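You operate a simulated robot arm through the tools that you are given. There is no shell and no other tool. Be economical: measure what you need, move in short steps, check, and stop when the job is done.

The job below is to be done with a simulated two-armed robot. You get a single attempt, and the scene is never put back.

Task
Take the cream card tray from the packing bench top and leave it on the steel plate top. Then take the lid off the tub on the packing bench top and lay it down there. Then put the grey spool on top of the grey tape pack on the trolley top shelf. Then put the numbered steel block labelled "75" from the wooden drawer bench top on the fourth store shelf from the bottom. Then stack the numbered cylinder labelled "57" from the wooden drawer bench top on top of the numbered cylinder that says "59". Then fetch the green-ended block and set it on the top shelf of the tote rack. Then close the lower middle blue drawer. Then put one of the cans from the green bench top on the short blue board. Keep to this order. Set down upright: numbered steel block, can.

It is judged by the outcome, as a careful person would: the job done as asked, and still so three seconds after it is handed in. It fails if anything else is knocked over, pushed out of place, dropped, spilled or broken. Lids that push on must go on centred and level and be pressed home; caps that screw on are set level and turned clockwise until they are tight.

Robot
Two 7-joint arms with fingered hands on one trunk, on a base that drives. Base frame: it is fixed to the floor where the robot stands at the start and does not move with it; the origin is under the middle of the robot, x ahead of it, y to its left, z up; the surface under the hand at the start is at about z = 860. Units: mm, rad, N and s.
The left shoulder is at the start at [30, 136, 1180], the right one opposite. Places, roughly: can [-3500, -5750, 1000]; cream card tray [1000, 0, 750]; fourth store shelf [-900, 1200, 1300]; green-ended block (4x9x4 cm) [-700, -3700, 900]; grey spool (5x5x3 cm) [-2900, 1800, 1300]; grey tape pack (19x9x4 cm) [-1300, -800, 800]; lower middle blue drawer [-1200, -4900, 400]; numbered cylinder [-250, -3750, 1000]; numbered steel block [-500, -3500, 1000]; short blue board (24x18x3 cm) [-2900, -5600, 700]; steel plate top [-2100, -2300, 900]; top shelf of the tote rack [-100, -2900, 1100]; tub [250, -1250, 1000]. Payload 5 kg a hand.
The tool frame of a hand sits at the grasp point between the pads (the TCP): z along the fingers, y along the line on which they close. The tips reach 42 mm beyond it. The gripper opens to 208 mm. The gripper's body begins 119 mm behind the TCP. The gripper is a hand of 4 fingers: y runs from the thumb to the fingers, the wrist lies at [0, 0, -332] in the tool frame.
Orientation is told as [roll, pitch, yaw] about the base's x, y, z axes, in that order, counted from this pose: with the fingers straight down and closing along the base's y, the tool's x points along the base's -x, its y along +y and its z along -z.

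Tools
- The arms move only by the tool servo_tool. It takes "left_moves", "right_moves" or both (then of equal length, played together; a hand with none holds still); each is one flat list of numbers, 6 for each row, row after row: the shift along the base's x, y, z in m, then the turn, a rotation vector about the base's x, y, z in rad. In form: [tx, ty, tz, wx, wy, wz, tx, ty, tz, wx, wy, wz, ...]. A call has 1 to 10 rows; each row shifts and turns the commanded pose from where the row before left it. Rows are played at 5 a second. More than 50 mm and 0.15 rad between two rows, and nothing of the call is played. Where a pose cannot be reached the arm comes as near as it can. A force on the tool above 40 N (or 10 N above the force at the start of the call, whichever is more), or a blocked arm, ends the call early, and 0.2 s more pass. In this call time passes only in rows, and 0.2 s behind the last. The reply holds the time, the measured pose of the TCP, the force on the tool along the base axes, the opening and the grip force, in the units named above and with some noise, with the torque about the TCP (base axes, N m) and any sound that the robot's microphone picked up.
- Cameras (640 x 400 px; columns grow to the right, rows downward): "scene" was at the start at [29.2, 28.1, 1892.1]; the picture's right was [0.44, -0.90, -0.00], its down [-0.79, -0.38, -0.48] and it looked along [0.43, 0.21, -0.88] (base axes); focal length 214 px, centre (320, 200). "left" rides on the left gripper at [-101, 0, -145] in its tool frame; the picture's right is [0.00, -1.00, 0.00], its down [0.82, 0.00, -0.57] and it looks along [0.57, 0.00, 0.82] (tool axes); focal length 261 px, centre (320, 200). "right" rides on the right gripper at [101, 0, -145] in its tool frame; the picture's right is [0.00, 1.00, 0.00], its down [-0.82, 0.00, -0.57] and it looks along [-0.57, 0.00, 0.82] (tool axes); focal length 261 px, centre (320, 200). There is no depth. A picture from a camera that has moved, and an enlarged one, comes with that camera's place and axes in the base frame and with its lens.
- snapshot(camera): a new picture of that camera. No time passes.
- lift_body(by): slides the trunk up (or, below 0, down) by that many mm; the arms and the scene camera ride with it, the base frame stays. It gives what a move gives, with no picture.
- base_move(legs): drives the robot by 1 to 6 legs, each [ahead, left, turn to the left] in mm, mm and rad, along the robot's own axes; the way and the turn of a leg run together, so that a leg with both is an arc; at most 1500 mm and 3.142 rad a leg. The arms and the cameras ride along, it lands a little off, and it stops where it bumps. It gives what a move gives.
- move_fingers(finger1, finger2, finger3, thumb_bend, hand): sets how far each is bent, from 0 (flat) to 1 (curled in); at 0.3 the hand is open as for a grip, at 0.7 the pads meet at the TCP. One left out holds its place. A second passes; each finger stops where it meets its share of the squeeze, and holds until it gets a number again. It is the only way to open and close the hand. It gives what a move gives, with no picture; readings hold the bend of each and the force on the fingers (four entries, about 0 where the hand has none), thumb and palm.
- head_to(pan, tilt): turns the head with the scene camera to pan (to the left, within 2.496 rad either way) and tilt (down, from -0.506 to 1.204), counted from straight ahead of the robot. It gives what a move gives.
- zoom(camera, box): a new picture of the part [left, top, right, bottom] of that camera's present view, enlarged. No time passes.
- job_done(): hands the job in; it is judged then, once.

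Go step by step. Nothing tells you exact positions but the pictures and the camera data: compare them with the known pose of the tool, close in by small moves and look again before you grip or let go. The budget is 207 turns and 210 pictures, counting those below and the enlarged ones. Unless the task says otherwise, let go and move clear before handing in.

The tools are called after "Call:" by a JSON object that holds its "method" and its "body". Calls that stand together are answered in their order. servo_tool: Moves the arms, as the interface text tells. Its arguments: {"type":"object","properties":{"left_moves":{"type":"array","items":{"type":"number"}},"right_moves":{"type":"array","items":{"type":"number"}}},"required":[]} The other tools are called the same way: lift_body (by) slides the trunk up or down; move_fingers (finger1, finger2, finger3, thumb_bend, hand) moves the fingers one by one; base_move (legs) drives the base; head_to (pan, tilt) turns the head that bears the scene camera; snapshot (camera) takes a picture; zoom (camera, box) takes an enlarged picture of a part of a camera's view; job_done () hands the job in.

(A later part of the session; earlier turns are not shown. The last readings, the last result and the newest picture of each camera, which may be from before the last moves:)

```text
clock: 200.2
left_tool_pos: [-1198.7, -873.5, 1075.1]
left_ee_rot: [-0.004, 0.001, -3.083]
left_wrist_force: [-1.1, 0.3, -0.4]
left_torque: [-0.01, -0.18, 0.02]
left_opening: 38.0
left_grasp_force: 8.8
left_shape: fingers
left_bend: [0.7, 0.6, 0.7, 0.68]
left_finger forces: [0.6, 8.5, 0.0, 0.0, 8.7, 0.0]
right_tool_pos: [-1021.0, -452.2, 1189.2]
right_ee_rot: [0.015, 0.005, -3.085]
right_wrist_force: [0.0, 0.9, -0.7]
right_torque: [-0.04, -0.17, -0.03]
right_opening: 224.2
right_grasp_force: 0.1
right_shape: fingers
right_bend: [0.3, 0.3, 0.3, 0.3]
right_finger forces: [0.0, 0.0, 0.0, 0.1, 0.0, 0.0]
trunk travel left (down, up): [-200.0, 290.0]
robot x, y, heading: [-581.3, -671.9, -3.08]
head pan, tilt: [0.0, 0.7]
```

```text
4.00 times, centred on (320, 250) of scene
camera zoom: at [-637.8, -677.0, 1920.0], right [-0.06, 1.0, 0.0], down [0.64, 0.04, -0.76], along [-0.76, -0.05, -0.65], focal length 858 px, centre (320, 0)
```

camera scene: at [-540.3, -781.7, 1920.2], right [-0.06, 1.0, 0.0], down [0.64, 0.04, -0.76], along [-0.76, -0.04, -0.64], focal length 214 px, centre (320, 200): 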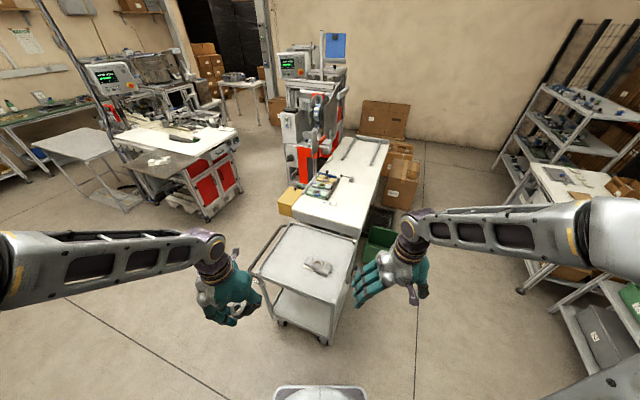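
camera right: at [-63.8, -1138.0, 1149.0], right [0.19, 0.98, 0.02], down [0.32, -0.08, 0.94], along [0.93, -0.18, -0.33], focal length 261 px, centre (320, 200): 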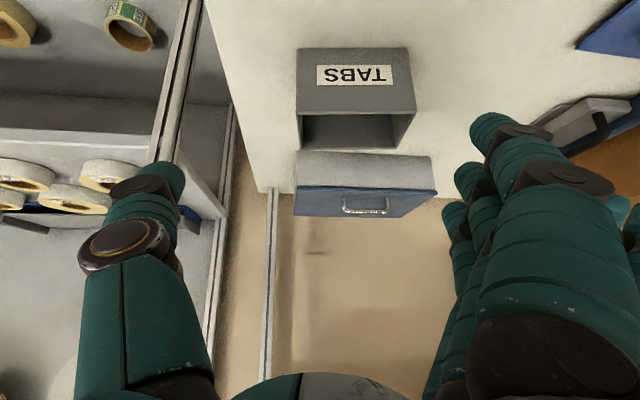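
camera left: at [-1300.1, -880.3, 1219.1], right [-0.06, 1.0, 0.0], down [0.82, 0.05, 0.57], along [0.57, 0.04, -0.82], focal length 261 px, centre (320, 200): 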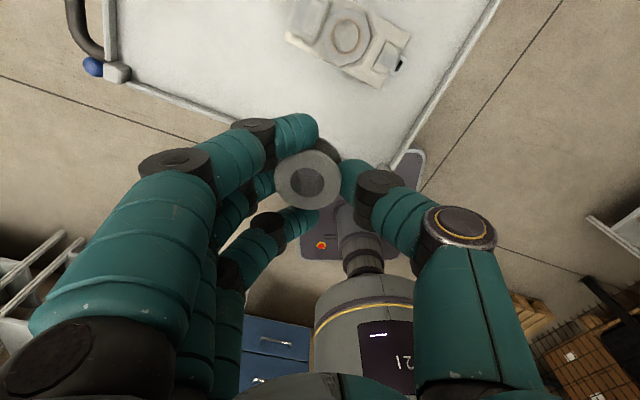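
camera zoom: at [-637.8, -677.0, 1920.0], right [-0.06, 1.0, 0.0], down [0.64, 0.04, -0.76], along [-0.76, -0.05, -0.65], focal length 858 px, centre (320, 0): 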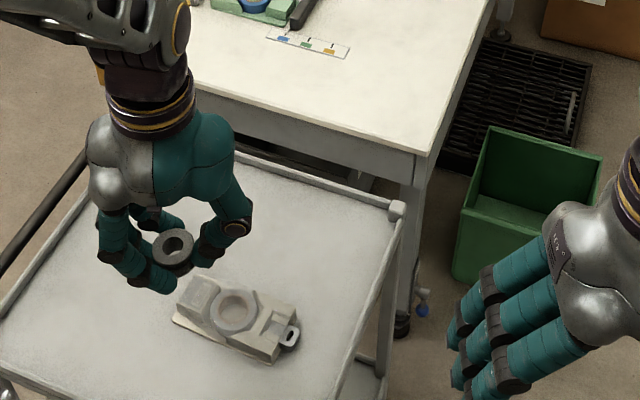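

Call:
{"method": "servo_tool", "body": {"left_moves": [-0.04, 0.021, 0, 0, 0, 0, -0.04, 0.0205, 0, 0, 0, 0, 0, 0, -0.045, 0, 0, 0, 0, 0, -0.045, 0, 0, 0, 0, 0, -0.04, 0, 0, 0, 0, 0, -0.04, 0, 0, 0, 0, 0, -0.02, 0, 0, 0]}}

Call:
{"method": "snapshot", "body": {"camera": "left"}}

Call:
{"method": "zoom", "body": {"camera": "scene", "box": [240, 220, 360, 310]}}

```text
clock: 201.8
left_tool_pos: [-1276.4, -832.9, 884.9]
left_ee_rot: [-0.004, -0.004, -3.081]
left_wrist_force: [-0.9, -0.7, 0.4]
left_torque: [0.0, -0.01, 0.01]
left_opening: 37.8
left_grasp_force: 9.1
left_shape: fingers
left_bend: [0.7, 0.6, 0.7, 0.68]
left_finger forces: [0.6, 8.6, 0.1, 0.0, 8.8, 0.1]
right_tool_pos: [-1020.4, -453.0, 1191.0]
right_ee_rot: [0.016, 0.004, -3.088]
right_wrist_force: [0.3, 0.1, 0.2]
right_torque: [0.01, 0.01, 0.03]
right_opening: 224.1
right_grasp_force: 0.1
right_shape: fingers
right_bend: [0.3, 0.3, 0.3, 0.3]
right_finger forces: [0.0, 0.0, 0.0, 0.1, 0.0, 0.1]
trunk travel left (down, up): [-200.0, 290.0]
robot x, y, heading: [-580.2, -671.5, -3.08]
head pan, tilt: [0.0, 0.7]
```

```text
116 pictures are left
camera left: at [-1377.6, -840.3, 1029.7], right [-0.06, 1.0, 0.0], down [0.82, 0.05, 0.57], along [0.57, 0.04, -0.82], focal length 261 px, centre (320, 200)
```

left: 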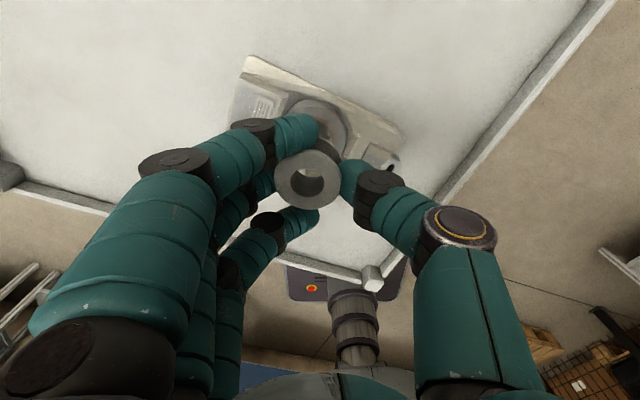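

```text
4.44 times, centred on (300, 265) of scene
camera zoom: at [-634.8, -678.1, 1920.2], right [-0.06, 1.0, 0.0], down [0.64, 0.04, -0.76], along [-0.76, -0.05, -0.64], focal length 953 px, centre (409, -89)
```

zoom: 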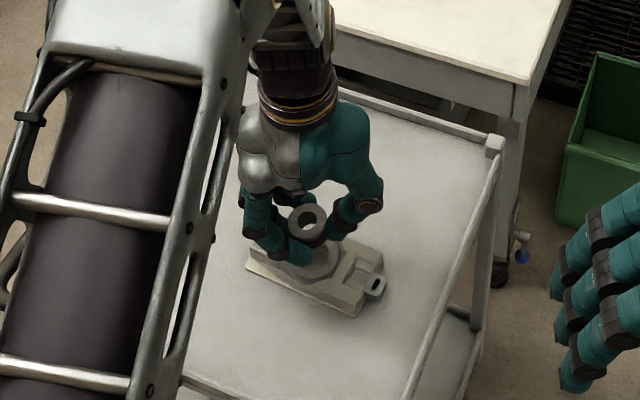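

Call:
{"method": "zoom", "body": {"camera": "left", "box": [220, 40, 420, 215]}}

```text
2.29 times, centred on (320, 128) of left
camera zoom: at [-1377.6, -840.3, 1029.7], right [-0.06, 1.0, 0.0], down [0.82, 0.05, 0.57], along [0.57, 0.04, -0.82], focal length 596 px, centre (320, 366)
```

zoom: 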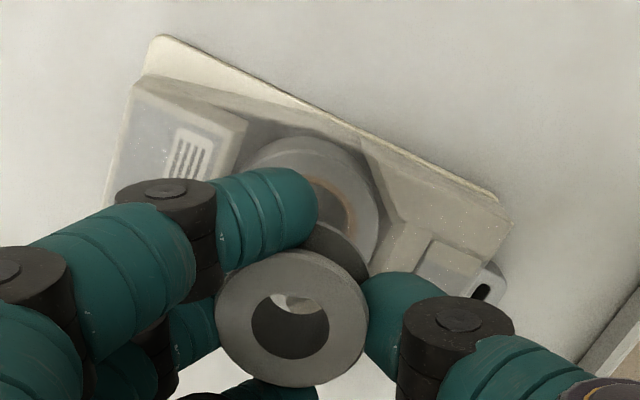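

Call:
{"method": "servo_tool", "body": {"left_moves": [-0.0115, 0.003, 0, 0, 0, 0, 0, 0, -0.015, 0, 0, 0, 0, 0, -0.015, 0, 0, 0, 0, 0, -0.008, 0, 0, 0]}}

Call:
{"method": "zoom", "body": {"camera": "left", "box": [220, 40, 420, 215]}}

Call:
{"method": "zoom", "body": {"camera": "scene", "box": [270, 230, 350, 290]}}

```text
clock: 202.8
left_tool_pos: [-1289.9, -829.0, 847.8]
left_ee_rot: [-0.003, -0.001, -3.081]
left_wrist_force: [-0.1, 0.9, 0.8]
left_torque: [-0.01, -0.02, -0.01]
left_opening: 38.0
left_grasp_force: 9.6
left_shape: fingers
left_bend: [0.7, 0.6, 0.7, 0.68]
left_finger forces: [0.6, 8.5, 0.0, 0.1, 8.7, 0.0]
right_tool_pos: [-1019.1, -453.8, 1191.3]
right_ee_rot: [0.014, 0.002, -3.089]
right_wrist_force: [-0.3, 0.5, 0.0]
right_torque: [0.0, 0.02, 0.01]
right_opening: 224.0
right_grasp_force: 0.0
right_shape: fingers
right_bend: [0.3, 0.3, 0.3, 0.3]
right_finger forces: [0.0, 0.1, 0.0, 0.1, 0.0, 0.0]
trunk travel left (down, up): [-200.0, 290.0]
robot x, y, heading: [-581.2, -669.5, -3.082]
head pan, tilt: [0.0, 0.7]
```

```text
2.29 times, centred on (320, 128) of left
camera zoom: at [-1389.6, -837.4, 992.4], right [-0.06, 1.0, 0.0], down [0.82, 0.05, 0.57], along [0.57, 0.04, -0.82], focal length 596 px, centre (320, 366)
```

zoom: 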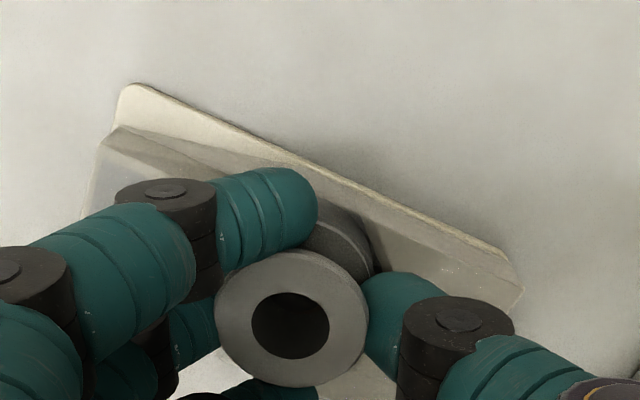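

```text
6.67 times, centred on (310, 260) of scene
camera zoom: at [-634.9, -678.1, 1920.2], right [-0.06, 1.0, 0.0], down [0.64, 0.04, -0.76], along [-0.76, -0.05, -0.64], focal length 1430 px, centre (387, -200)
```

zoom: 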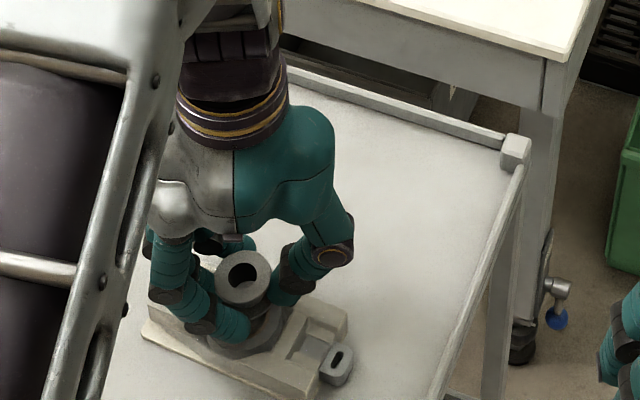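

Spool looks centred above the ring. Lower gently to contact.

Call:
{"method": "servo_tool", "body": {"left_moves": [0, 0, -0.005, 0, 0, 0, 0, 0, -0.004, 0, 0, 0, 0, 0, -0.004, 0, 0, 0]}}

Call:
{"method": "zoom", "body": {"camera": "scene", "box": [270, 230, 350, 290]}}

```text
clock: 203.6
left_tool_pos: [-1290.5, -831.7, 837.3]
left_ee_rot: [-0.004, -0.006, -3.082]
left_wrist_force: [3.8, -6.9, 38.7]
left_torque: [-1.65, -0.4, 0.1]
left_opening: 37.6
left_grasp_force: 30.3
left_shape: fingers
left_bend: [0.7, 0.57, 0.7, 0.68]
left_finger forces: [0.5, 50.0, 0.1, 0.1, 10.0, 0.0]
right_tool_pos: [-1018.5, -452.1, 1192.6]
right_ee_rot: [0.018, 0.002, -3.086]
right_wrist_force: [-0.3, -0.5, 0.2]
right_torque: [0.0, 0.02, -0.02]
right_opening: 224.1
right_grasp_force: 0.0
right_shape: fingers
right_bend: [0.3, 0.3, 0.3, 0.3]
right_finger forces: [0.0, 0.0, 0.0, 0.1, 0.0, 0.0]
trunk travel left (down, up): [-200.0, 290.0]
robot x, y, heading: [-576.3, -672.0, -3.083]
head pan, tilt: [0.0, 0.7]
```

```text
6.67 times, centred on (310, 260) of scene
camera zoom: at [-631.8, -677.8, 1920.7], right [-0.06, 1.0, 0.0], down [0.64, 0.04, -0.77], along [-0.76, -0.05, -0.64], focal length 1430 px, centre (387, -200)
```

zoom: 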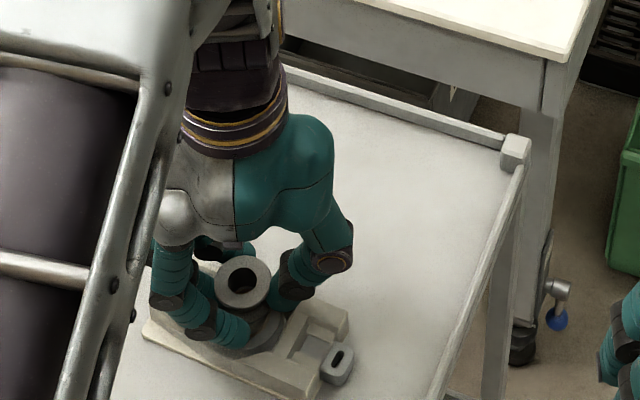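

Call:
{"method": "servo_tool", "body": {"left_moves": [0, 0, 0.003, 0, 0, 0]}}

Call:
{"method": "move_fingers", "body": {"hand": "left", "finger1": 0.62, "finger2": 0.53, "finger3": 0.62, "thumb_bend": 0.63}}

Call:
{"method": "zoom", "body": {"camera": "scene", "box": [270, 230, 350, 290]}}

Call:
{"method": "zoom", "body": {"camera": "left", "box": [220, 90, 420, 265]}}

```text
clock: 204.0
left_tool_pos: [-1289.2, -830.2, 838.5]
left_ee_rot: [-0.003, -0.005, -3.082]
left_wrist_force: [-3.3, -6.8, 28.2]
left_torque: [-1.31, -0.01, -0.13]
left_opening: 37.3
left_grasp_force: 23.6
left_shape: fingers
left_bend: [0.7, 0.57, 0.7, 0.68]
left_finger forces: [0.5, 38.1, 0.0, 0.0, 9.2, 0.0]
right_tool_pos: [-1019.7, -452.9, 1191.7]
right_ee_rot: [0.015, 0.003, -3.089]
right_wrist_force: [0.1, -0.4, 0.7]
right_torque: [0.0, -0.01, -0.02]
right_opening: 223.8
right_grasp_force: 0.1
right_shape: fingers
right_bend: [0.3, 0.3, 0.3, 0.3]
right_finger forces: [0.0, 0.0, 0.0, 0.0, 0.1, 0.0]
trunk travel left (down, up): [-200.0, 290.0]
robot x, y, heading: [-577.3, -675.0, -3.082]
head pan, tilt: [0.0, 0.7]
```

```text
clock: 205.1
left_tool_pos: [-1290.5, -828.0, 840.9]
left_ee_rot: [-0.004, -0.007, -3.084]
left_wrist_force: [4.5, 3.2, 24.8]
left_torque: [-0.47, -0.42, 0.13]
left_opening: 56.1
left_grasp_force: 11.8
left_shape: fingers
left_bend: [0.63, 0.55, 0.63, 0.64]
left_finger forces: [2.3, 13.1, 4.1, 0.1, 4.2, 0.0]
right_tool_pos: [-1018.5, -453.7, 1190.2]
right_ee_rot: [0.016, 0.001, -3.085]
right_wrist_force: [-0.5, -0.7, 0.2]
right_torque: [0.0, -0.03, 0.02]
right_opening: 223.8
right_grasp_force: 0.0
right_shape: fingers
right_bend: [0.3, 0.3, 0.3, 0.3]
right_finger forces: [0.1, 0.1, 0.0, 0.0, 0.0, 0.0]
trunk travel left (down, up): [-200.0, 290.0]
robot x, y, heading: [-579.3, -672.4, -3.082]
head pan, tilt: [0.0, 0.7]
stopped (left hand): the force on the tool passed its limit at 40 N (the readings are from after the stop); the commanded pose is now the measured one
```

```text
6.67 times, centred on (310, 260) of scene
camera zoom: at [-633.3, -677.3, 1920.1], right [-0.06, 1.0, 0.0], down [0.64, 0.04, -0.77], along [-0.76, -0.05, -0.64], focal length 1430 px, centre (387, -200)
```

zoom: 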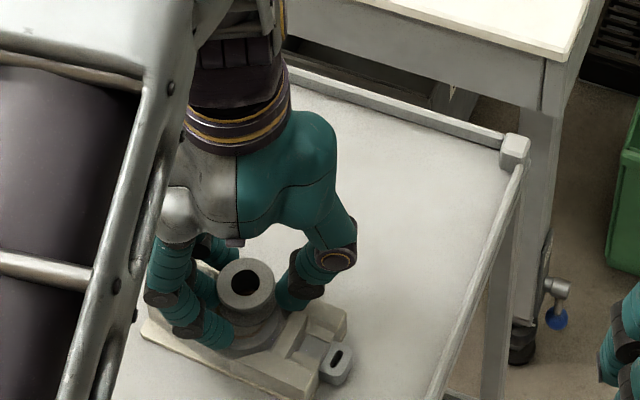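

```text
2.29 times, centred on (320, 178) of left
camera zoom: at [-1390.1, -835.7, 985.1], right [-0.06, 1.0, 0.01], down [0.82, 0.05, 0.57], along [0.56, 0.04, -0.82], focal length 596 px, centre (320, 251)
```

zoom: 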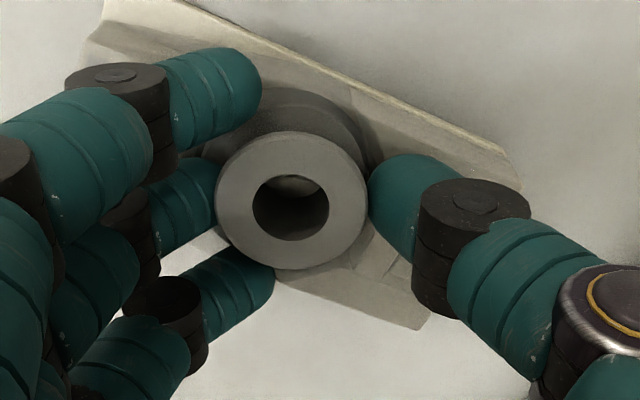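

The spool sits level on the ring. Ease up, open wider, then rise clear.

Call:
{"method": "servo_tool", "body": {"left_moves": [0, 0, 0.006, 0, 0, 0]}}

Call:
{"method": "move_fingers", "body": {"hand": "left", "finger1": 0.52, "finger2": 0.47, "finger3": 0.52, "thumb_bend": 0.54}}

Call:
{"method": "servo_tool", "body": {"left_moves": [0, 0, 0.015, 0, 0, 0, 0, 0, 0.03, 0, 0, 0, 0, 0, 0.04, 0, 0, 0, 0, 0, 0.045, 0, 0, 0, 0, 0, 0.045, 0, 0, 0, 0, 0, 0.045, 0, 0, 0]}}

Call:
{"method": "snapshot", "body": {"camera": "left"}}

Call:
{"method": "zoom", "body": {"camera": "scene", "box": [270, 230, 350, 290]}}

```text
clock: 205.5
left_tool_pos: [-1291.0, -827.9, 843.9]
left_ee_rot: [-0.004, -0.005, -3.082]
left_wrist_force: [-0.6, 1.4, 4.8]
left_torque: [-0.11, 0.01, 0.02]
left_opening: 59.0
left_grasp_force: 2.0
left_shape: fingers
left_bend: [0.62, 0.55, 0.62, 0.63]
left_finger forces: [0.1, 3.7, 0.1, 0.0, 0.1, 0.1]
right_tool_pos: [-1019.9, -452.9, 1190.9]
right_ee_rot: [0.016, 0.005, -3.087]
right_wrist_force: [0.2, 0.8, 0.0]
right_torque: [-0.04, 0.02, 0.0]
right_opening: 224.2
right_grasp_force: 0.1
right_shape: fingers
right_bend: [0.3, 0.3, 0.3, 0.3]
right_finger forces: [0.1, 0.0, 0.1, 0.1, 0.0, 0.0]
trunk travel left (down, up): [-200.0, 290.0]
robot x, y, heading: [-582.0, -674.5, -3.084]
head pan, tilt: [0.0, 0.7]
```

```text
clock: 206.5
left_tool_pos: [-1290.8, -829.2, 843.5]
left_ee_rot: [-0.006, -0.005, -3.081]
left_wrist_force: [0.4, -0.1, 0.7]
left_torque: [0.03, 0.0, -0.05]
left_opening: 104.5
left_grasp_force: 0.8
left_shape: fingers
left_bend: [0.52, 0.47, 0.52, 0.54]
left_finger forces: [0.4, 0.0, 0.0, 0.1, 0.9, 0.0]
right_tool_pos: [-1020.1, -453.3, 1190.4]
right_ee_rot: [0.015, 0.003, -3.088]
right_wrist_force: [-0.3, -0.3, -0.5]
right_torque: [0.01, 0.0, -0.02]
right_opening: 223.9
right_grasp_force: 0.0
right_shape: fingers
right_bend: [0.3, 0.3, 0.3, 0.3]
right_finger forces: [0.1, 0.1, 0.0, 0.0, 0.1, 0.0]
trunk travel left (down, up): [-200.0, 290.0]
robot x, y, heading: [-579.6, -674.8, -3.081]
head pan, tilt: [0.0, 0.7]
```

```text
clock: 207.9
left_tool_pos: [-1289.6, -830.7, 1062.1]
left_ee_rot: [-0.005, -0.003, -3.081]
left_wrist_force: [1.3, 0.4, -0.8]
left_torque: [0.02, 0.1, 0.02]
left_opening: 105.0
left_grasp_force: 0.1
left_shape: fingers
left_bend: [0.52, 0.47, 0.52, 0.54]
left_finger forces: [0.1, 0.0, 0.0, 0.1, 0.1, 0.1]
right_tool_pos: [-1019.3, -453.0, 1191.2]
right_ee_rot: [0.015, 0.002, -3.088]
right_wrist_force: [0.4, -0.3, -0.2]
right_torque: [0.0, 0.1, -0.02]
right_opening: 224.4
right_grasp_force: 0.0
right_shape: fingers
right_bend: [0.3, 0.3, 0.3, 0.3]
right_finger forces: [0.1, 0.0, 0.0, 0.0, 0.0, 0.0]
trunk travel left (down, up): [-200.0, 290.0]
robot x, y, heading: [-582.7, -673.5, -3.083]
head pan, tilt: [0.0, 0.7]
```

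```text
108 pictures are left
camera left: at [-1389.3, -837.6, 1205.5], right [-0.07, 1.0, 0.0], down [0.82, 0.05, 0.57], along [0.57, 0.04, -0.82], focal length 261 px, centre (320, 200)
```

left: 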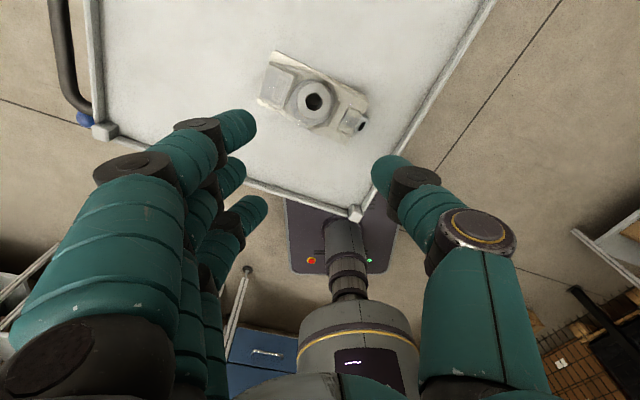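

```text
6.67 times, centred on (310, 260) of scene
camera zoom: at [-633.7, -678.1, 1920.2], right [-0.06, 1.0, 0.0], down [0.64, 0.04, -0.77], along [-0.76, -0.05, -0.64], focal length 1430 px, centre (387, -200)
```

zoom: 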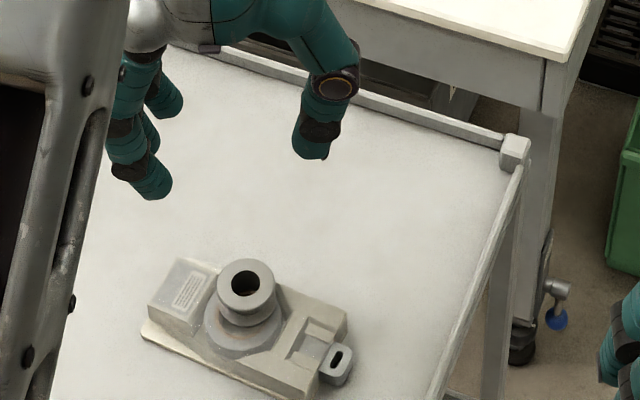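

The spool stands on the tape pack. Next the steel block "75": retract and drive to the wooden bench.

Call:
{"method": "servo_tool", "body": {"left_moves": [0.043, -0.01, 0.015, 0, 0, 0, 0.043, -0.01, 0.015, 0, 0, 0, 0.043, -0.01, 0.015, 0, 0, 0, 0.043, -0.01, 0.015, 0, 0, 0, 0.043, -0.01, 0.015, 0, 0, 0, 0.043, -0.01, 0.015, 0, 0, 0, 0.043, -0.01, 0.015, 0, 0, 0]}}

Call:
{"method": "base_move", "body": {"legs": [[-150, 0, 0], [0, 0, 1.226], [1500, 0, 0], [850, 0, 0], [0, 0, 1.446]]}}

Call:
{"method": "head_to", "body": {"pan": -0.2, "tilt": 0.6}}

Call:
{"method": "snapshot", "body": {"camera": "scene"}}

```text
clock: 209.5
left_tool_pos: [-985.9, -900.6, 1168.6]
left_ee_rot: [-0.006, -0.004, -3.084]
left_wrist_force: [1.2, -1.4, 0.1]
left_torque: [0.22, 0.17, -0.02]
left_opening: 104.7
left_grasp_force: 0.0
left_shape: fingers
left_bend: [0.52, 0.47, 0.52, 0.54]
left_finger forces: [0.0, 0.1, 0.1, 0.0, 0.0, 0.0]
right_tool_pos: [-1018.2, -455.1, 1191.5]
right_ee_rot: [0.015, 0.001, -3.087]
right_wrist_force: [0.5, -1.0, -0.2]
right_torque: [0.12, 0.13, 0.03]
right_opening: 223.9
right_grasp_force: 0.0
right_shape: fingers
right_bend: [0.3, 0.3, 0.3, 0.3]
right_finger forces: [0.0, 0.1, 0.0, 0.0, 0.0, 0.0]
trunk travel left (down, up): [-200.0, 290.0]
robot x, y, heading: [-579.6, -677.7, -3.082]
head pan, tilt: [0.0, 0.7]
```

```text
clock: 228.6
left_tool_pos: [-544.3, -2897.6, 1169.2]
left_ee_rot: [-0.007, -0.006, -0.388]
left_wrist_force: [0.1, -0.4, -0.1]
left_torque: [0.01, 0.0, 0.01]
left_opening: 104.9
left_grasp_force: 0.1
left_shape: fingers
left_bend: [0.52, 0.47, 0.52, 0.54]
left_finger forces: [0.0, 0.1, 0.0, 0.0, 0.0, 0.1]
right_tool_pos: [-710.2, -3314.1, 1190.7]
right_ee_rot: [0.015, 0.005, -0.396]
right_wrist_force: [-0.2, -0.2, -1.0]
right_torque: [0.0, 0.01, -0.02]
right_opening: 224.3
right_grasp_force: 0.1
right_shape: fingers
right_bend: [0.3, 0.3, 0.3, 0.3]
right_finger forces: [0.1, 0.0, 0.1, 0.1, 0.0, 0.0]
trunk travel left (down, up): [-200.0, 290.0]
robot x, y, heading: [-1012.1, -2921.5, -0.39]
head pan, tilt: [0.0, 0.7]
```

```text
clock: 229.3
left_tool_pos: [-543.9, -2897.9, 1169.1]
left_ee_rot: [-0.004, -0.005, -0.39]
left_wrist_force: [0.4, 0.8, 0.3]
left_torque: [-0.02, -0.01, 0.02]
left_opening: 104.6
left_grasp_force: 0.1
left_shape: fingers
left_bend: [0.52, 0.47, 0.52, 0.54]
left_finger forces: [0.0, 0.1, 0.1, 0.0, 0.0, 0.0]
right_tool_pos: [-709.2, -3315.0, 1189.6]
right_ee_rot: [0.016, 0.003, -0.395]
right_wrist_force: [1.2, -0.3, -1.9]
right_torque: [-0.02, -0.02, 0.01]
right_opening: 223.9
right_grasp_force: 0.1
right_shape: fingers
right_bend: [0.3, 0.3, 0.3, 0.3]
right_finger forces: [0.0, 0.0, 0.0, 0.0, 0.0, 0.1]
trunk travel left (down, up): [-200.0, 290.0]
robot x, y, heading: [-1009.2, -2925.5, -0.388]
head pan, tilt: [-0.201, 0.6]
```

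```text
106 pictures are left
camera scene: at [-963.2, -2962.4, 1928.8], right [-0.56, -0.83, 0.0], down [-0.47, 0.31, -0.82], along [0.69, -0.46, -0.57], focal length 214 px, centre (320, 200)
```

scene: 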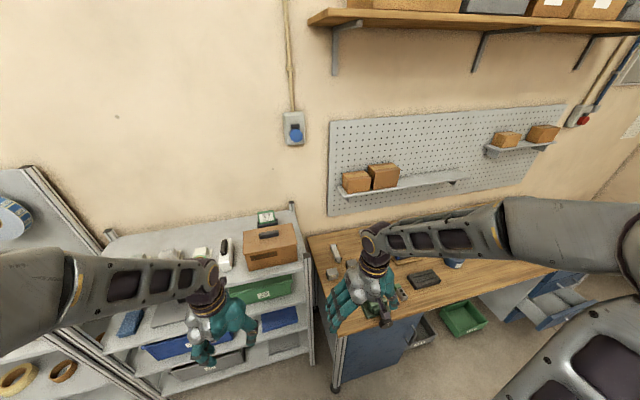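

Items on the bench's near end are behind my right hand. Shift right 300 mm and raise the right hand out of view.

Call:
{"method": "base_move", "body": {"legs": [[0, -330, 0]]}}

Call:
{"method": "head_to", "body": {"pan": 0.0, "tilt": 0.75}}

Call:
{"method": "snapshot", "body": {"camera": "scene"}}

Call:
{"method": "snapshot", "body": {"camera": "right"}}

```text
clock: 231.5
left_tool_pos: [-672.6, -3211.1, 1169.8]
left_ee_rot: [-0.004, -0.005, -0.393]
left_wrist_force: [-1.0, -0.9, 0.7]
left_torque: [0.1, -0.04, -0.03]
left_opening: 104.7
left_grasp_force: 0.0
left_shape: fingers
left_bend: [0.52, 0.47, 0.52, 0.54]
left_finger forces: [0.0, 0.0, 0.1, 0.1, 0.1, 0.0]
right_tool_pos: [-839.1, -3626.1, 1191.8]
right_ee_rot: [0.016, 0.003, -0.399]
right_wrist_force: [-0.4, -1.1, 0.8]
right_torque: [0.07, -0.05, -0.02]
right_opening: 223.9
right_grasp_force: 0.0
right_shape: fingers
right_bend: [0.3, 0.3, 0.3, 0.3]
right_finger forces: [0.1, 0.1, 0.0, 0.0, 0.0, 0.1]
trunk travel left (down, up): [-200.0, 290.0]
robot x, y, heading: [-1139.2, -3232.2, -0.398]
head pan, tilt: [-0.201, 0.6]
```

```text
clock: 232.3
left_tool_pos: [-672.9, -3210.5, 1168.8]
left_ee_rot: [-0.005, -0.004, -0.394]
left_wrist_force: [0.1, -0.1, -0.1]
left_torque: [0.0, 0.01, 0.01]
left_opening: 104.8
left_grasp_force: 0.2
left_shape: fingers
left_bend: [0.52, 0.47, 0.52, 0.54]
left_finger forces: [0.0, 0.0, 0.1, 0.1, 0.1, 0.0]
right_tool_pos: [-838.2, -3624.6, 1189.8]
right_ee_rot: [0.014, 0.004, -0.397]
right_wrist_force: [1.0, -0.1, 0.4]
right_torque: [0.01, 0.02, -0.01]
right_opening: 223.9
right_grasp_force: 0.0
right_shape: fingers
right_bend: [0.3, 0.3, 0.3, 0.3]
right_finger forces: [0.0, 0.0, 0.1, 0.0, 0.0, 0.1]
trunk travel left (down, up): [-200.0, 290.0]
robot x, y, heading: [-1136.9, -3237.3, -0.391]
head pan, tilt: [0.0, 0.75]
```

```text
105 pictures are left
camera scene: at [-1087.8, -3255.0, 1915.9], right [-0.38, -0.92, 0.0], down [-0.63, 0.26, -0.73], along [0.68, -0.28, -0.68], focal length 214 px, centre (320, 200)
```

scene: 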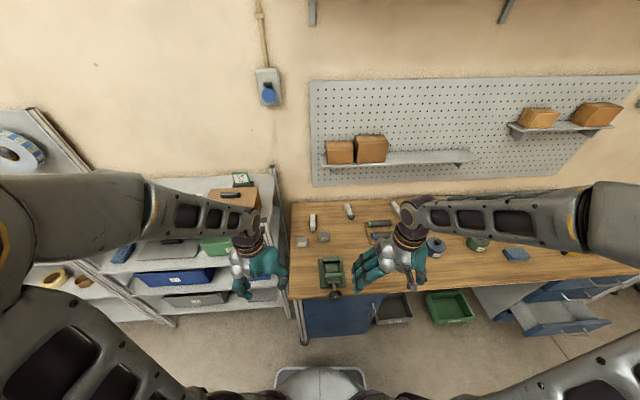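

```text
104 pictures are left
camera right: at [-932.7, -3588.5, 1335.6], right [0.39, 0.92, 0.01], down [0.75, -0.33, 0.57], along [0.53, -0.21, -0.82], focal length 261 px, centre (320, 200)
```

right: 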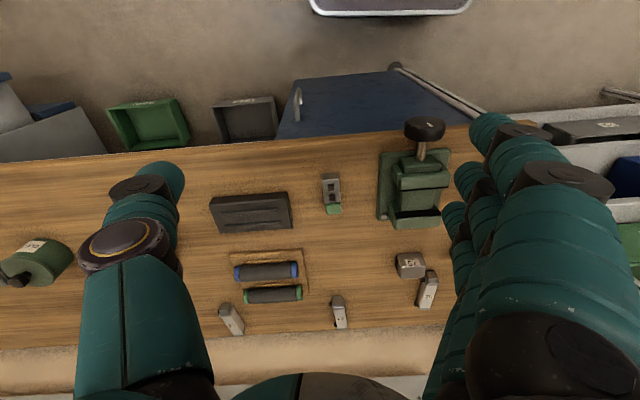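

Call:
{"method": "zoom", "body": {"camera": "right", "box": [200, 160, 460, 340]}}

Call:
{"method": "zoom", "body": {"camera": "scene", "box": [285, 195, 385, 257]}}

```text
2.22 times, centred on (330, 250) of right
camera zoom: at [-932.7, -3588.5, 1335.6], right [0.39, 0.92, 0.01], down [0.75, -0.33, 0.57], along [0.53, -0.21, -0.82], focal length 579 px, centre (298, 89)
```

zoom: 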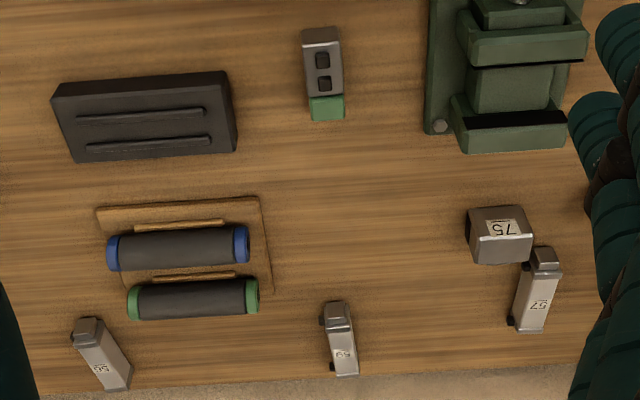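

```text
6.40 times, centred on (335, 226) of scene
camera zoom: at [-1087.8, -3255.0, 1915.9], right [-0.38, -0.92, 0.0], down [-0.63, 0.26, -0.73], along [0.68, -0.28, -0.68], focal length 1373 px, centre (224, 34)
```

zoom: 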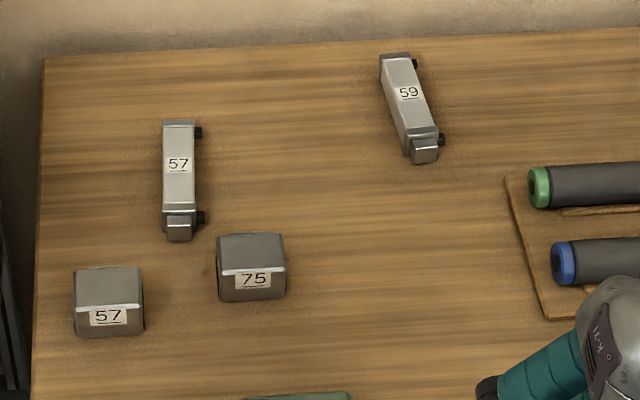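

I have located: block 75 ≈[-366, -3575, 890], cylinder 57 ≈[-236, -3556], cylinder 59 ≈[-238, -3814], green-ended block ≈[-650, -3675]. For the shelf I need a tilted grip (about 30°), so I bring the right hand over block 75 with that tilt.

Call:
{"method": "servo_tool", "body": {"right_moves": [0.043, 0.005, 0, -0.0495, -0.12, 0, 0.043, 0.005, 0, -0.0495, -0.12, 0, 0.043, 0.005, 0, -0.0495, -0.12, 0, 0.043, 0.005, 0, -0.0495, -0.12, 0, 0.043, 0.005, 0, 0, 0, 0, 0.043, 0.005, 0, 0, 0, 0, 0.043, 0.005, -0.01, 0, 0, 0, 0.043, 0.005, -0.02, 0, 0, 0, 0.043, 0.005, -0.02, 0, 0, 0, 0.043, 0.005, -0.02, 0, 0, 0]}}

Call:
{"method": "move_fingers", "body": {"hand": "right", "finger1": 0.5, "finger2": 0.5, "finger3": 0.5, "thumb_bend": 0.5}}

Call:
{"method": "snapshot", "body": {"camera": "right"}}

```text
clock: 234.5
left_tool_pos: [-670.2, -3211.3, 1167.8]
left_ee_rot: [-0.007, -0.004, -0.393]
left_wrist_force: [1.6, 0.2, 0.4]
left_torque: [0.03, 0.21, 0.0]
left_opening: 104.7
left_grasp_force: 0.1
left_shape: fingers
left_bend: [0.52, 0.47, 0.52, 0.54]
left_finger forces: [0.0, 0.1, 0.0, 0.0, 0.0, 0.0]
right_tool_pos: [-405.6, -3576.8, 1116.3]
right_ee_rot: [0.018, -0.514, -0.399]
right_wrist_force: [0.8, 0.3, -0.2]
right_torque: [0.01, 0.11, 0.0]
right_opening: 224.1
right_grasp_force: 0.1
right_shape: fingers
right_bend: [0.3, 0.3, 0.3, 0.3]
right_finger forces: [0.0, 0.1, 0.0, 0.0, 0.0, 0.1]
trunk travel left (down, up): [-200.0, 290.0]
robot x, y, heading: [-1137.7, -3234.2, -0.393]
head pan, tilt: [0.0, 0.75]
```

```text
clock: 235.5
left_tool_pos: [-672.0, -3210.5, 1168.3]
left_ee_rot: [-0.005, -0.005, -0.393]
left_wrist_force: [-0.2, -0.8, 0.2]
left_torque: [0.0, 0.01, -0.01]
left_opening: 104.7
left_grasp_force: 0.0
left_shape: fingers
left_bend: [0.52, 0.47, 0.52, 0.54]
left_finger forces: [0.1, 0.0, 0.1, 0.0, 0.0, 0.0]
right_tool_pos: [-407.8, -3576.7, 1118.8]
right_ee_rot: [0.019, -0.516, -0.397]
right_wrist_force: [0.0, 0.3, 0.2]
right_torque: [0.04, -0.05, 0.01]
right_opening: 121.6
right_grasp_force: 0.0
right_shape: fingers
right_bend: [0.5, 0.5, 0.5, 0.5]
right_finger forces: [0.0, 0.0, 0.0, 0.1, 0.0, 0.1]
trunk travel left (down, up): [-200.0, 290.0]
robot x, y, heading: [-1137.2, -3231.8, -0.39]
head pan, tilt: [0.0, 0.75]
```

```text
101 pictures are left
camera right: at [-556.0, -3516.8, 1194.7], right [0.38, 0.92, 0.02], down [0.39, -0.18, 0.9], along [0.84, -0.34, -0.43], focal length 261 px, centre (320, 200)
```

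right: 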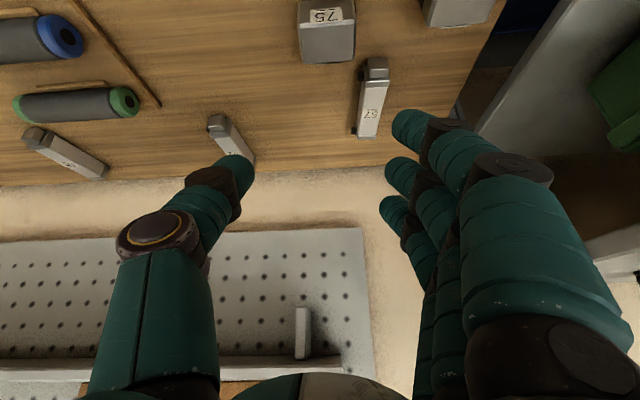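

Call:
{"method": "servo_tool", "body": {"right_moves": [0.01, 0.003, -0.04, 0, 0, 0, 0.01, 0.003, -0.04, 0, 0, 0, 0, 0, -0.04, 0, 0, 0, 0, 0, -0.03, 0, 0, 0]}}

Call:
{"method": "snapshot", "body": {"camera": "right"}}

```text
clock: 236.5
left_tool_pos: [-672.2, -3209.2, 1169.2]
left_ee_rot: [-0.005, -0.004, -0.391]
left_wrist_force: [-0.4, 0.9, -0.5]
left_torque: [-0.06, 0.06, 0.01]
left_opening: 104.6
left_grasp_force: 0.1
left_shape: fingers
left_bend: [0.52, 0.47, 0.52, 0.54]
left_finger forces: [0.1, 0.0, 0.0, 0.0, 0.1, 0.0]
right_tool_pos: [-387.7, -3571.8, 967.0]
right_ee_rot: [0.018, -0.515, -0.398]
right_wrist_force: [1.1, -1.2, 0.0]
right_torque: [0.03, 0.1, -0.01]
right_opening: 121.3
right_grasp_force: 0.1
right_shape: fingers
right_bend: [0.5, 0.5, 0.5, 0.5]
right_finger forces: [0.0, 0.0, 0.1, 0.0, 0.1, 0.0]
trunk travel left (down, up): [-200.0, 290.0]
robot x, y, heading: [-1134.3, -3234.3, -0.388]
head pan, tilt: [0.0, 0.75]
```

```text
100 pictures are left
camera right: at [-535.4, -3510.5, 1044.0], right [0.38, 0.92, 0.02], down [0.39, -0.18, 0.9], along [0.84, -0.34, -0.43], focal length 261 px, centre (320, 200)
```

right: 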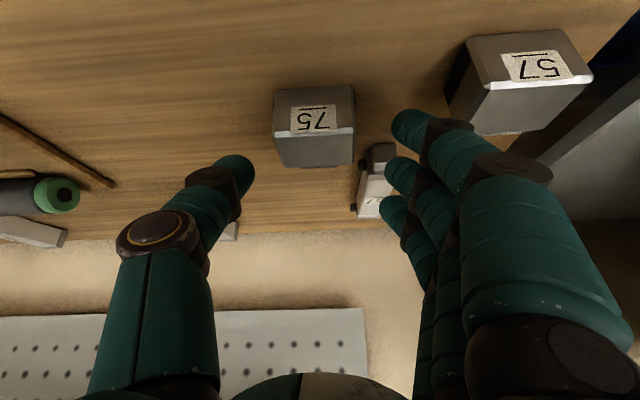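

Call:
{"method": "servo_tool", "body": {"right_moves": [0.003, -0.006, -0.02, 0, 0, 0, 0, 0, -0.014, 0, 0, 0]}}

Call:
{"method": "move_fingers", "body": {"hand": "right", "finger1": 0.7, "finger2": 0.7, "finger3": 0.62, "thumb_bend": 0.7}}

Call:
{"method": "snapshot", "body": {"camera": "right"}}

```text
clock: 237.1
left_tool_pos: [-673.1, -3211.2, 1169.6]
left_ee_rot: [-0.004, -0.006, -0.392]
left_wrist_force: [0.2, -1.0, -0.3]
left_torque: [0.06, 0.1, -0.02]
left_opening: 104.6
left_grasp_force: 0.1
left_shape: fingers
left_bend: [0.52, 0.47, 0.52, 0.54]
left_finger forces: [0.0, 0.0, 0.0, 0.0, 0.0, 0.0]
right_tool_pos: [-379.7, -3575.4, 945.9]
right_ee_rot: [0.026, -0.528, -0.403]
right_wrist_force: [-7.6, 0.6, 24.7]
right_torque: [1.85, 0.24, 0.57]
right_opening: 119.8
right_grasp_force: 12.3
right_shape: fingers
right_bend: [0.5, 0.5, 0.5, 0.5]
right_finger forces: [24.8, 0.1, 0.0, 0.0, 0.1, 0.1]
trunk travel left (down, up): [-200.0, 290.0]
robot x, y, heading: [-1140.2, -3233.7, -0.392]
head pan, tilt: [0.0, 0.75]
stopped in row 2 (right hand): the force on the tool passed its limit at 43 N (the readings are from after the stop); the commanded pose is now the measured one
```

```text
clock: 238.1
left_tool_pos: [-672.8, -3210.8, 1169.1]
left_ee_rot: [-0.007, -0.005, -0.393]
left_wrist_force: [-0.5, -0.1, -0.4]
left_torque: [-0.02, 0.01, 0.0]
left_opening: 104.8
left_grasp_force: 0.1
left_shape: fingers
left_bend: [0.52, 0.47, 0.52, 0.54]
left_finger forces: [0.0, 0.0, 0.1, 0.1, 0.0, 0.0]
right_tool_pos: [-380.5, -3574.2, 943.2]
right_ee_rot: [0.024, -0.525, -0.402]
right_wrist_force: [5.7, 2.0, 11.4]
right_torque: [0.87, -0.23, -0.27]
right_opening: 70.1
right_grasp_force: 17.4
right_shape: fingers
right_bend: [0.5, 0.67, 0.62, 0.68]
right_finger forces: [18.1, 6.2, 0.0, 0.0, 10.5, 0.0]
trunk travel left (down, up): [-200.0, 290.0]
robot x, y, heading: [-1137.7, -3234.9, -0.394]
head pan, tilt: [0.0, 0.75]
```

```text
99 pictures are left
camera right: at [-528.4, -3514.9, 1018.0], right [0.38, 0.92, 0.02], down [0.38, -0.18, 0.91], along [0.84, -0.34, -0.42], focal length 261 px, centre (320, 200)
```

right: 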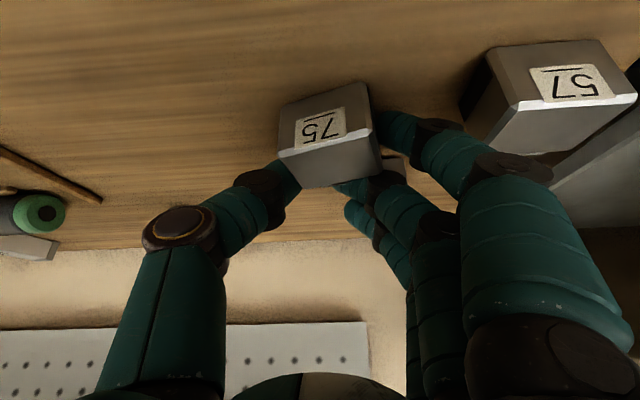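

The low finger touches the bench first and the grip is poor. Reopen, rise, curl finger 1 away and retry with fingers 2, 3 and thumb.

Call:
{"method": "move_fingers", "body": {"hand": "right", "finger1": 0.5, "finger2": 0.5, "finger3": 0.5, "thumb_bend": 0.5}}

Call:
{"method": "servo_tool", "body": {"right_moves": [0, 0, 0.02, 0, 0, 0, 0, 0, 0.03, 0, 0, 0]}}

Call:
{"method": "move_fingers", "body": {"hand": "right", "finger1": 1.0}}

Call:
{"method": "snapshot", "body": {"camera": "right"}}

```text
clock: 239.1
left_tool_pos: [-673.5, -3208.8, 1170.1]
left_ee_rot: [-0.005, -0.005, -0.391]
left_wrist_force: [-1.0, 0.0, 0.7]
left_torque: [-0.06, -0.04, -0.03]
left_opening: 104.7
left_grasp_force: 0.1
left_shape: fingers
left_bend: [0.52, 0.47, 0.52, 0.54]
left_finger forces: [0.0, 0.0, 0.1, 0.0, 0.0, 0.1]
right_tool_pos: [-380.0, -3574.0, 943.0]
right_ee_rot: [0.024, -0.528, -0.4]
right_wrist_force: [-1.1, -1.5, 22.2]
right_torque: [1.06, -0.12, 0.06]
right_opening: 107.6
right_grasp_force: 11.4
right_shape: fingers
right_bend: [0.51, 0.5, 0.5, 0.5]
right_finger forces: [22.3, 0.1, 0.1, 0.1, 0.1, 0.0]
trunk travel left (down, up): [-200.0, 290.0]
robot x, y, heading: [-1136.6, -3238.6, -0.396]
head pan, tilt: [0.0, 0.75]
```

```text
clock: 239.7
left_tool_pos: [-673.4, -3211.9, 1170.1]
left_ee_rot: [-0.003, -0.005, -0.392]
left_wrist_force: [-0.2, -0.8, -0.6]
left_torque: [0.06, -0.06, 0.01]
left_opening: 104.6
left_grasp_force: 0.1
left_shape: fingers
left_bend: [0.52, 0.47, 0.52, 0.54]
left_finger forces: [0.0, 0.1, 0.0, 0.0, 0.0, 0.1]
right_tool_pos: [-380.3, -3575.0, 991.2]
right_ee_rot: [0.025, -0.525, -0.403]
right_wrist_force: [-0.6, -0.3, -0.5]
right_torque: [0.01, -0.15, 0.05]
right_opening: 119.9
right_grasp_force: 0.0
right_shape: fingers
right_bend: [0.5, 0.5, 0.5, 0.5]
right_finger forces: [0.0, 0.1, 0.1, 0.0, 0.0, 0.0]
trunk travel left (down, up): [-200.0, 290.0]
robot x, y, heading: [-1139.2, -3233.6, -0.394]
head pan, tilt: [0.0, 0.75]
```

```text
clock: 240.7
left_tool_pos: [-672.0, -3210.5, 1169.0]
left_ee_rot: [-0.004, -0.005, -0.393]
left_wrist_force: [-0.1, 0.4, -0.5]
left_torque: [0.02, 0.02, -0.01]
left_opening: 104.7
left_grasp_force: 0.0
left_shape: fingers
left_bend: [0.52, 0.47, 0.52, 0.54]
left_finger forces: [0.0, 0.0, 0.0, 0.0, 0.0, 0.1]
right_tool_pos: [-379.1, -3575.0, 992.2]
right_ee_rot: [0.024, -0.523, -0.401]
right_wrist_force: [0.6, -0.4, 0.2]
right_torque: [0.03, -0.03, -0.03]
right_opening: 84.2
right_grasp_force: 0.1
right_shape: fingers
right_bend: [1.0, 0.5, 0.5, 0.5]
right_finger forces: [0.0, 0.0, 0.0, 0.0, 0.0, 0.1]
trunk travel left (down, up): [-200.0, 290.0]
robot x, y, heading: [-1137.5, -3233.6, -0.393]
head pan, tilt: [0.0, 0.75]
```

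```text
98 pictures are left
camera right: at [-527.8, -3514.9, 1067.3], right [0.38, 0.92, 0.02], down [0.38, -0.18, 0.91], along [0.84, -0.34, -0.42], focal length 261 px, centre (320, 200)
```

right: 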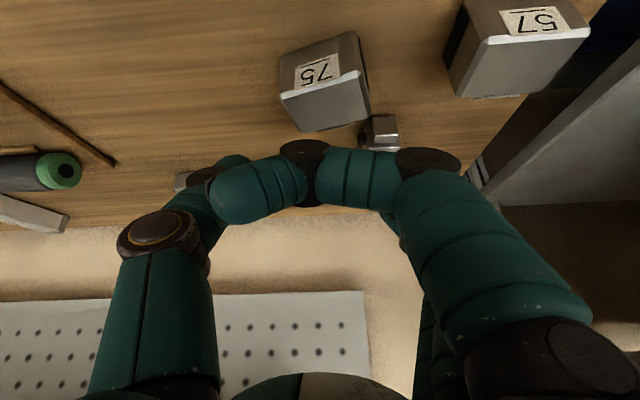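

Call:
{"method": "servo_tool", "body": {"right_moves": [-0.009, 0.01, -0.01, 0, 0, 0.14, 0, 0, -0.025, 0, 0, 0, 0, 0, -0.02, 0, 0, 0]}}

Call:
{"method": "snapshot", "body": {"camera": "right"}}

Call:
{"method": "zoom", "body": {"camera": "scene", "box": [275, 195, 375, 257]}}

```text
clock: 241.5
left_tool_pos: [-672.5, -3209.7, 1169.8]
left_ee_rot: [-0.007, -0.005, -0.393]
left_wrist_force: [0.0, 1.4, 0.0]
left_torque: [-0.07, -0.01, 0.01]
left_opening: 104.8
left_grasp_force: 0.0
left_shape: fingers
left_bend: [0.52, 0.47, 0.52, 0.54]
left_finger forces: [0.1, 0.1, 0.0, 0.1, 0.0, 0.0]
right_tool_pos: [-387.2, -3564.0, 938.8]
right_ee_rot: [0.024, -0.526, -0.263]
right_wrist_force: [-0.5, 0.1, -0.2]
right_torque: [0.01, 0.06, -0.02]
right_opening: 84.5
right_grasp_force: 0.0
right_shape: fingers
right_bend: [1.0, 0.5, 0.5, 0.5]
right_finger forces: [0.1, 0.0, 0.0, 0.0, 0.1, 0.0]
trunk travel left (down, up): [-200.0, 290.0]
robot x, y, heading: [-1138.3, -3233.5, -0.392]
head pan, tilt: [0.0, 0.75]
```

```text
97 pictures are left
camera right: at [-543.1, -3525.4, 1013.7], right [0.25, 0.97, 0.02], down [0.4, -0.13, 0.91], along [0.88, -0.22, -0.42], focal length 261 px, centre (320, 200)
```

right: 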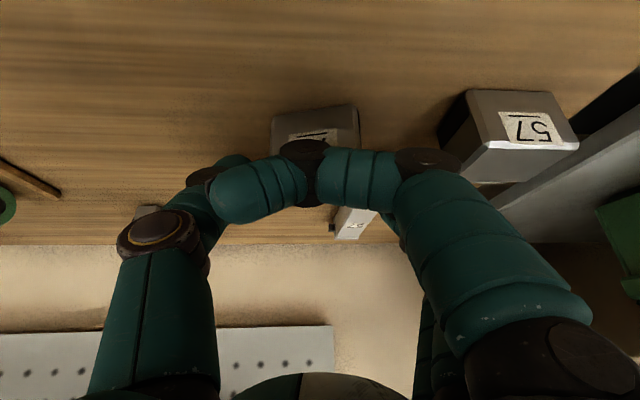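

```text
6.40 times, centred on (325, 226) of scene
camera zoom: at [-1087.7, -3255.0, 1915.9], right [-0.38, -0.92, 0.0], down [-0.63, 0.26, -0.73], along [0.68, -0.28, -0.68], focal length 1373 px, centre (288, 34)
```

zoom: 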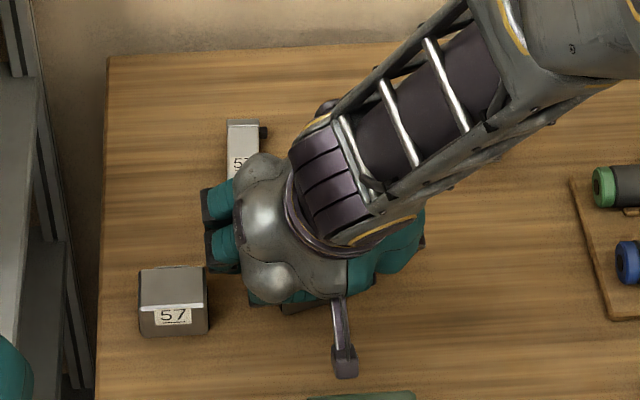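

Call:
{"method": "servo_tool", "body": {"right_moves": [0, -0.003, -0.004, 0, 0, 0]}}

Call:
{"method": "move_fingers", "body": {"hand": "right", "finger2": 0.68, "finger3": 0.68, "thumb_bend": 0.68}}

Call:
{"method": "snapshot", "body": {"camera": "right"}}

```text
clock: 241.9
left_tool_pos: [-670.4, -3210.6, 1168.6]
left_ee_rot: [-0.005, -0.005, -0.392]
left_wrist_force: [0.3, -0.1, -0.1]
left_torque: [0.04, 0.07, -0.03]
left_opening: 104.8
left_grasp_force: 0.0
left_shape: fingers
left_bend: [0.52, 0.47, 0.52, 0.54]
left_finger forces: [0.0, 0.1, 0.1, 0.1, 0.0, 0.0]
right_tool_pos: [-387.1, -3567.6, 933.0]
right_ee_rot: [0.026, -0.523, -0.264]
right_wrist_force: [-0.5, -1.1, 0.5]
right_torque: [0.03, 0.0, -0.01]
right_opening: 84.5
right_grasp_force: 0.1
right_shape: fingers
right_bend: [1.0, 0.5, 0.5, 0.5]
right_finger forces: [0.0, 0.1, 0.0, 0.1, 0.0, 0.0]
trunk travel left (down, up): [-200.0, 290.0]
robot x, y, heading: [-1139.8, -3236.0, -0.391]
head pan, tilt: [0.0, 0.75]
```

```text
clock: 242.9
left_tool_pos: [-670.7, -3210.3, 1169.1]
left_ee_rot: [-0.006, -0.006, -0.394]
left_wrist_force: [0.9, 0.0, -0.4]
left_torque: [0.0, 0.01, -0.01]
left_opening: 104.7
left_grasp_force: 0.1
left_shape: fingers
left_bend: [0.52, 0.47, 0.52, 0.54]
left_finger forces: [0.0, 0.0, 0.1, 0.0, 0.1, 0.0]
right_tool_pos: [-387.5, -3566.9, 934.0]
right_ee_rot: [0.026, -0.525, -0.263]
right_wrist_force: [-0.1, 0.1, 0.5]
right_torque: [-0.02, -0.02, 0.0]
right_opening: 72.3
right_grasp_force: 0.0
right_shape: fingers
right_bend: [1.0, 0.68, 0.68, 0.68]
right_finger forces: [0.1, 0.2, 0.0, 0.1, 0.1, 0.0]
trunk travel left (down, up): [-200.0, 290.0]
robot x, y, heading: [-1137.2, -3236.8, -0.394]
head pan, tilt: [0.0, 0.75]
```

```text
95 pictures are left
camera right: at [-543.9, -3528.9, 1009.1], right [0.25, 0.97, 0.02], down [0.41, -0.13, 0.91], along [0.88, -0.22, -0.42], focal length 261 px, centre (320, 200)
```

right: 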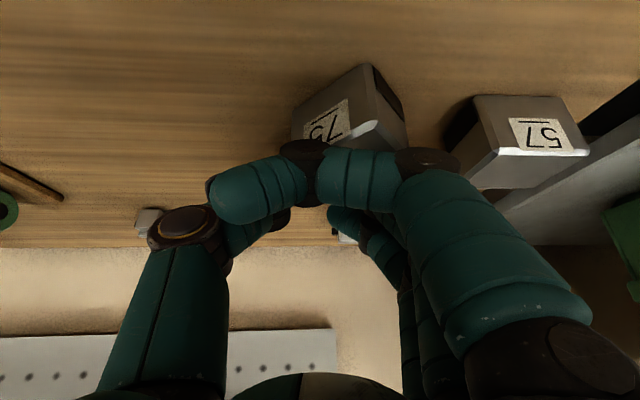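

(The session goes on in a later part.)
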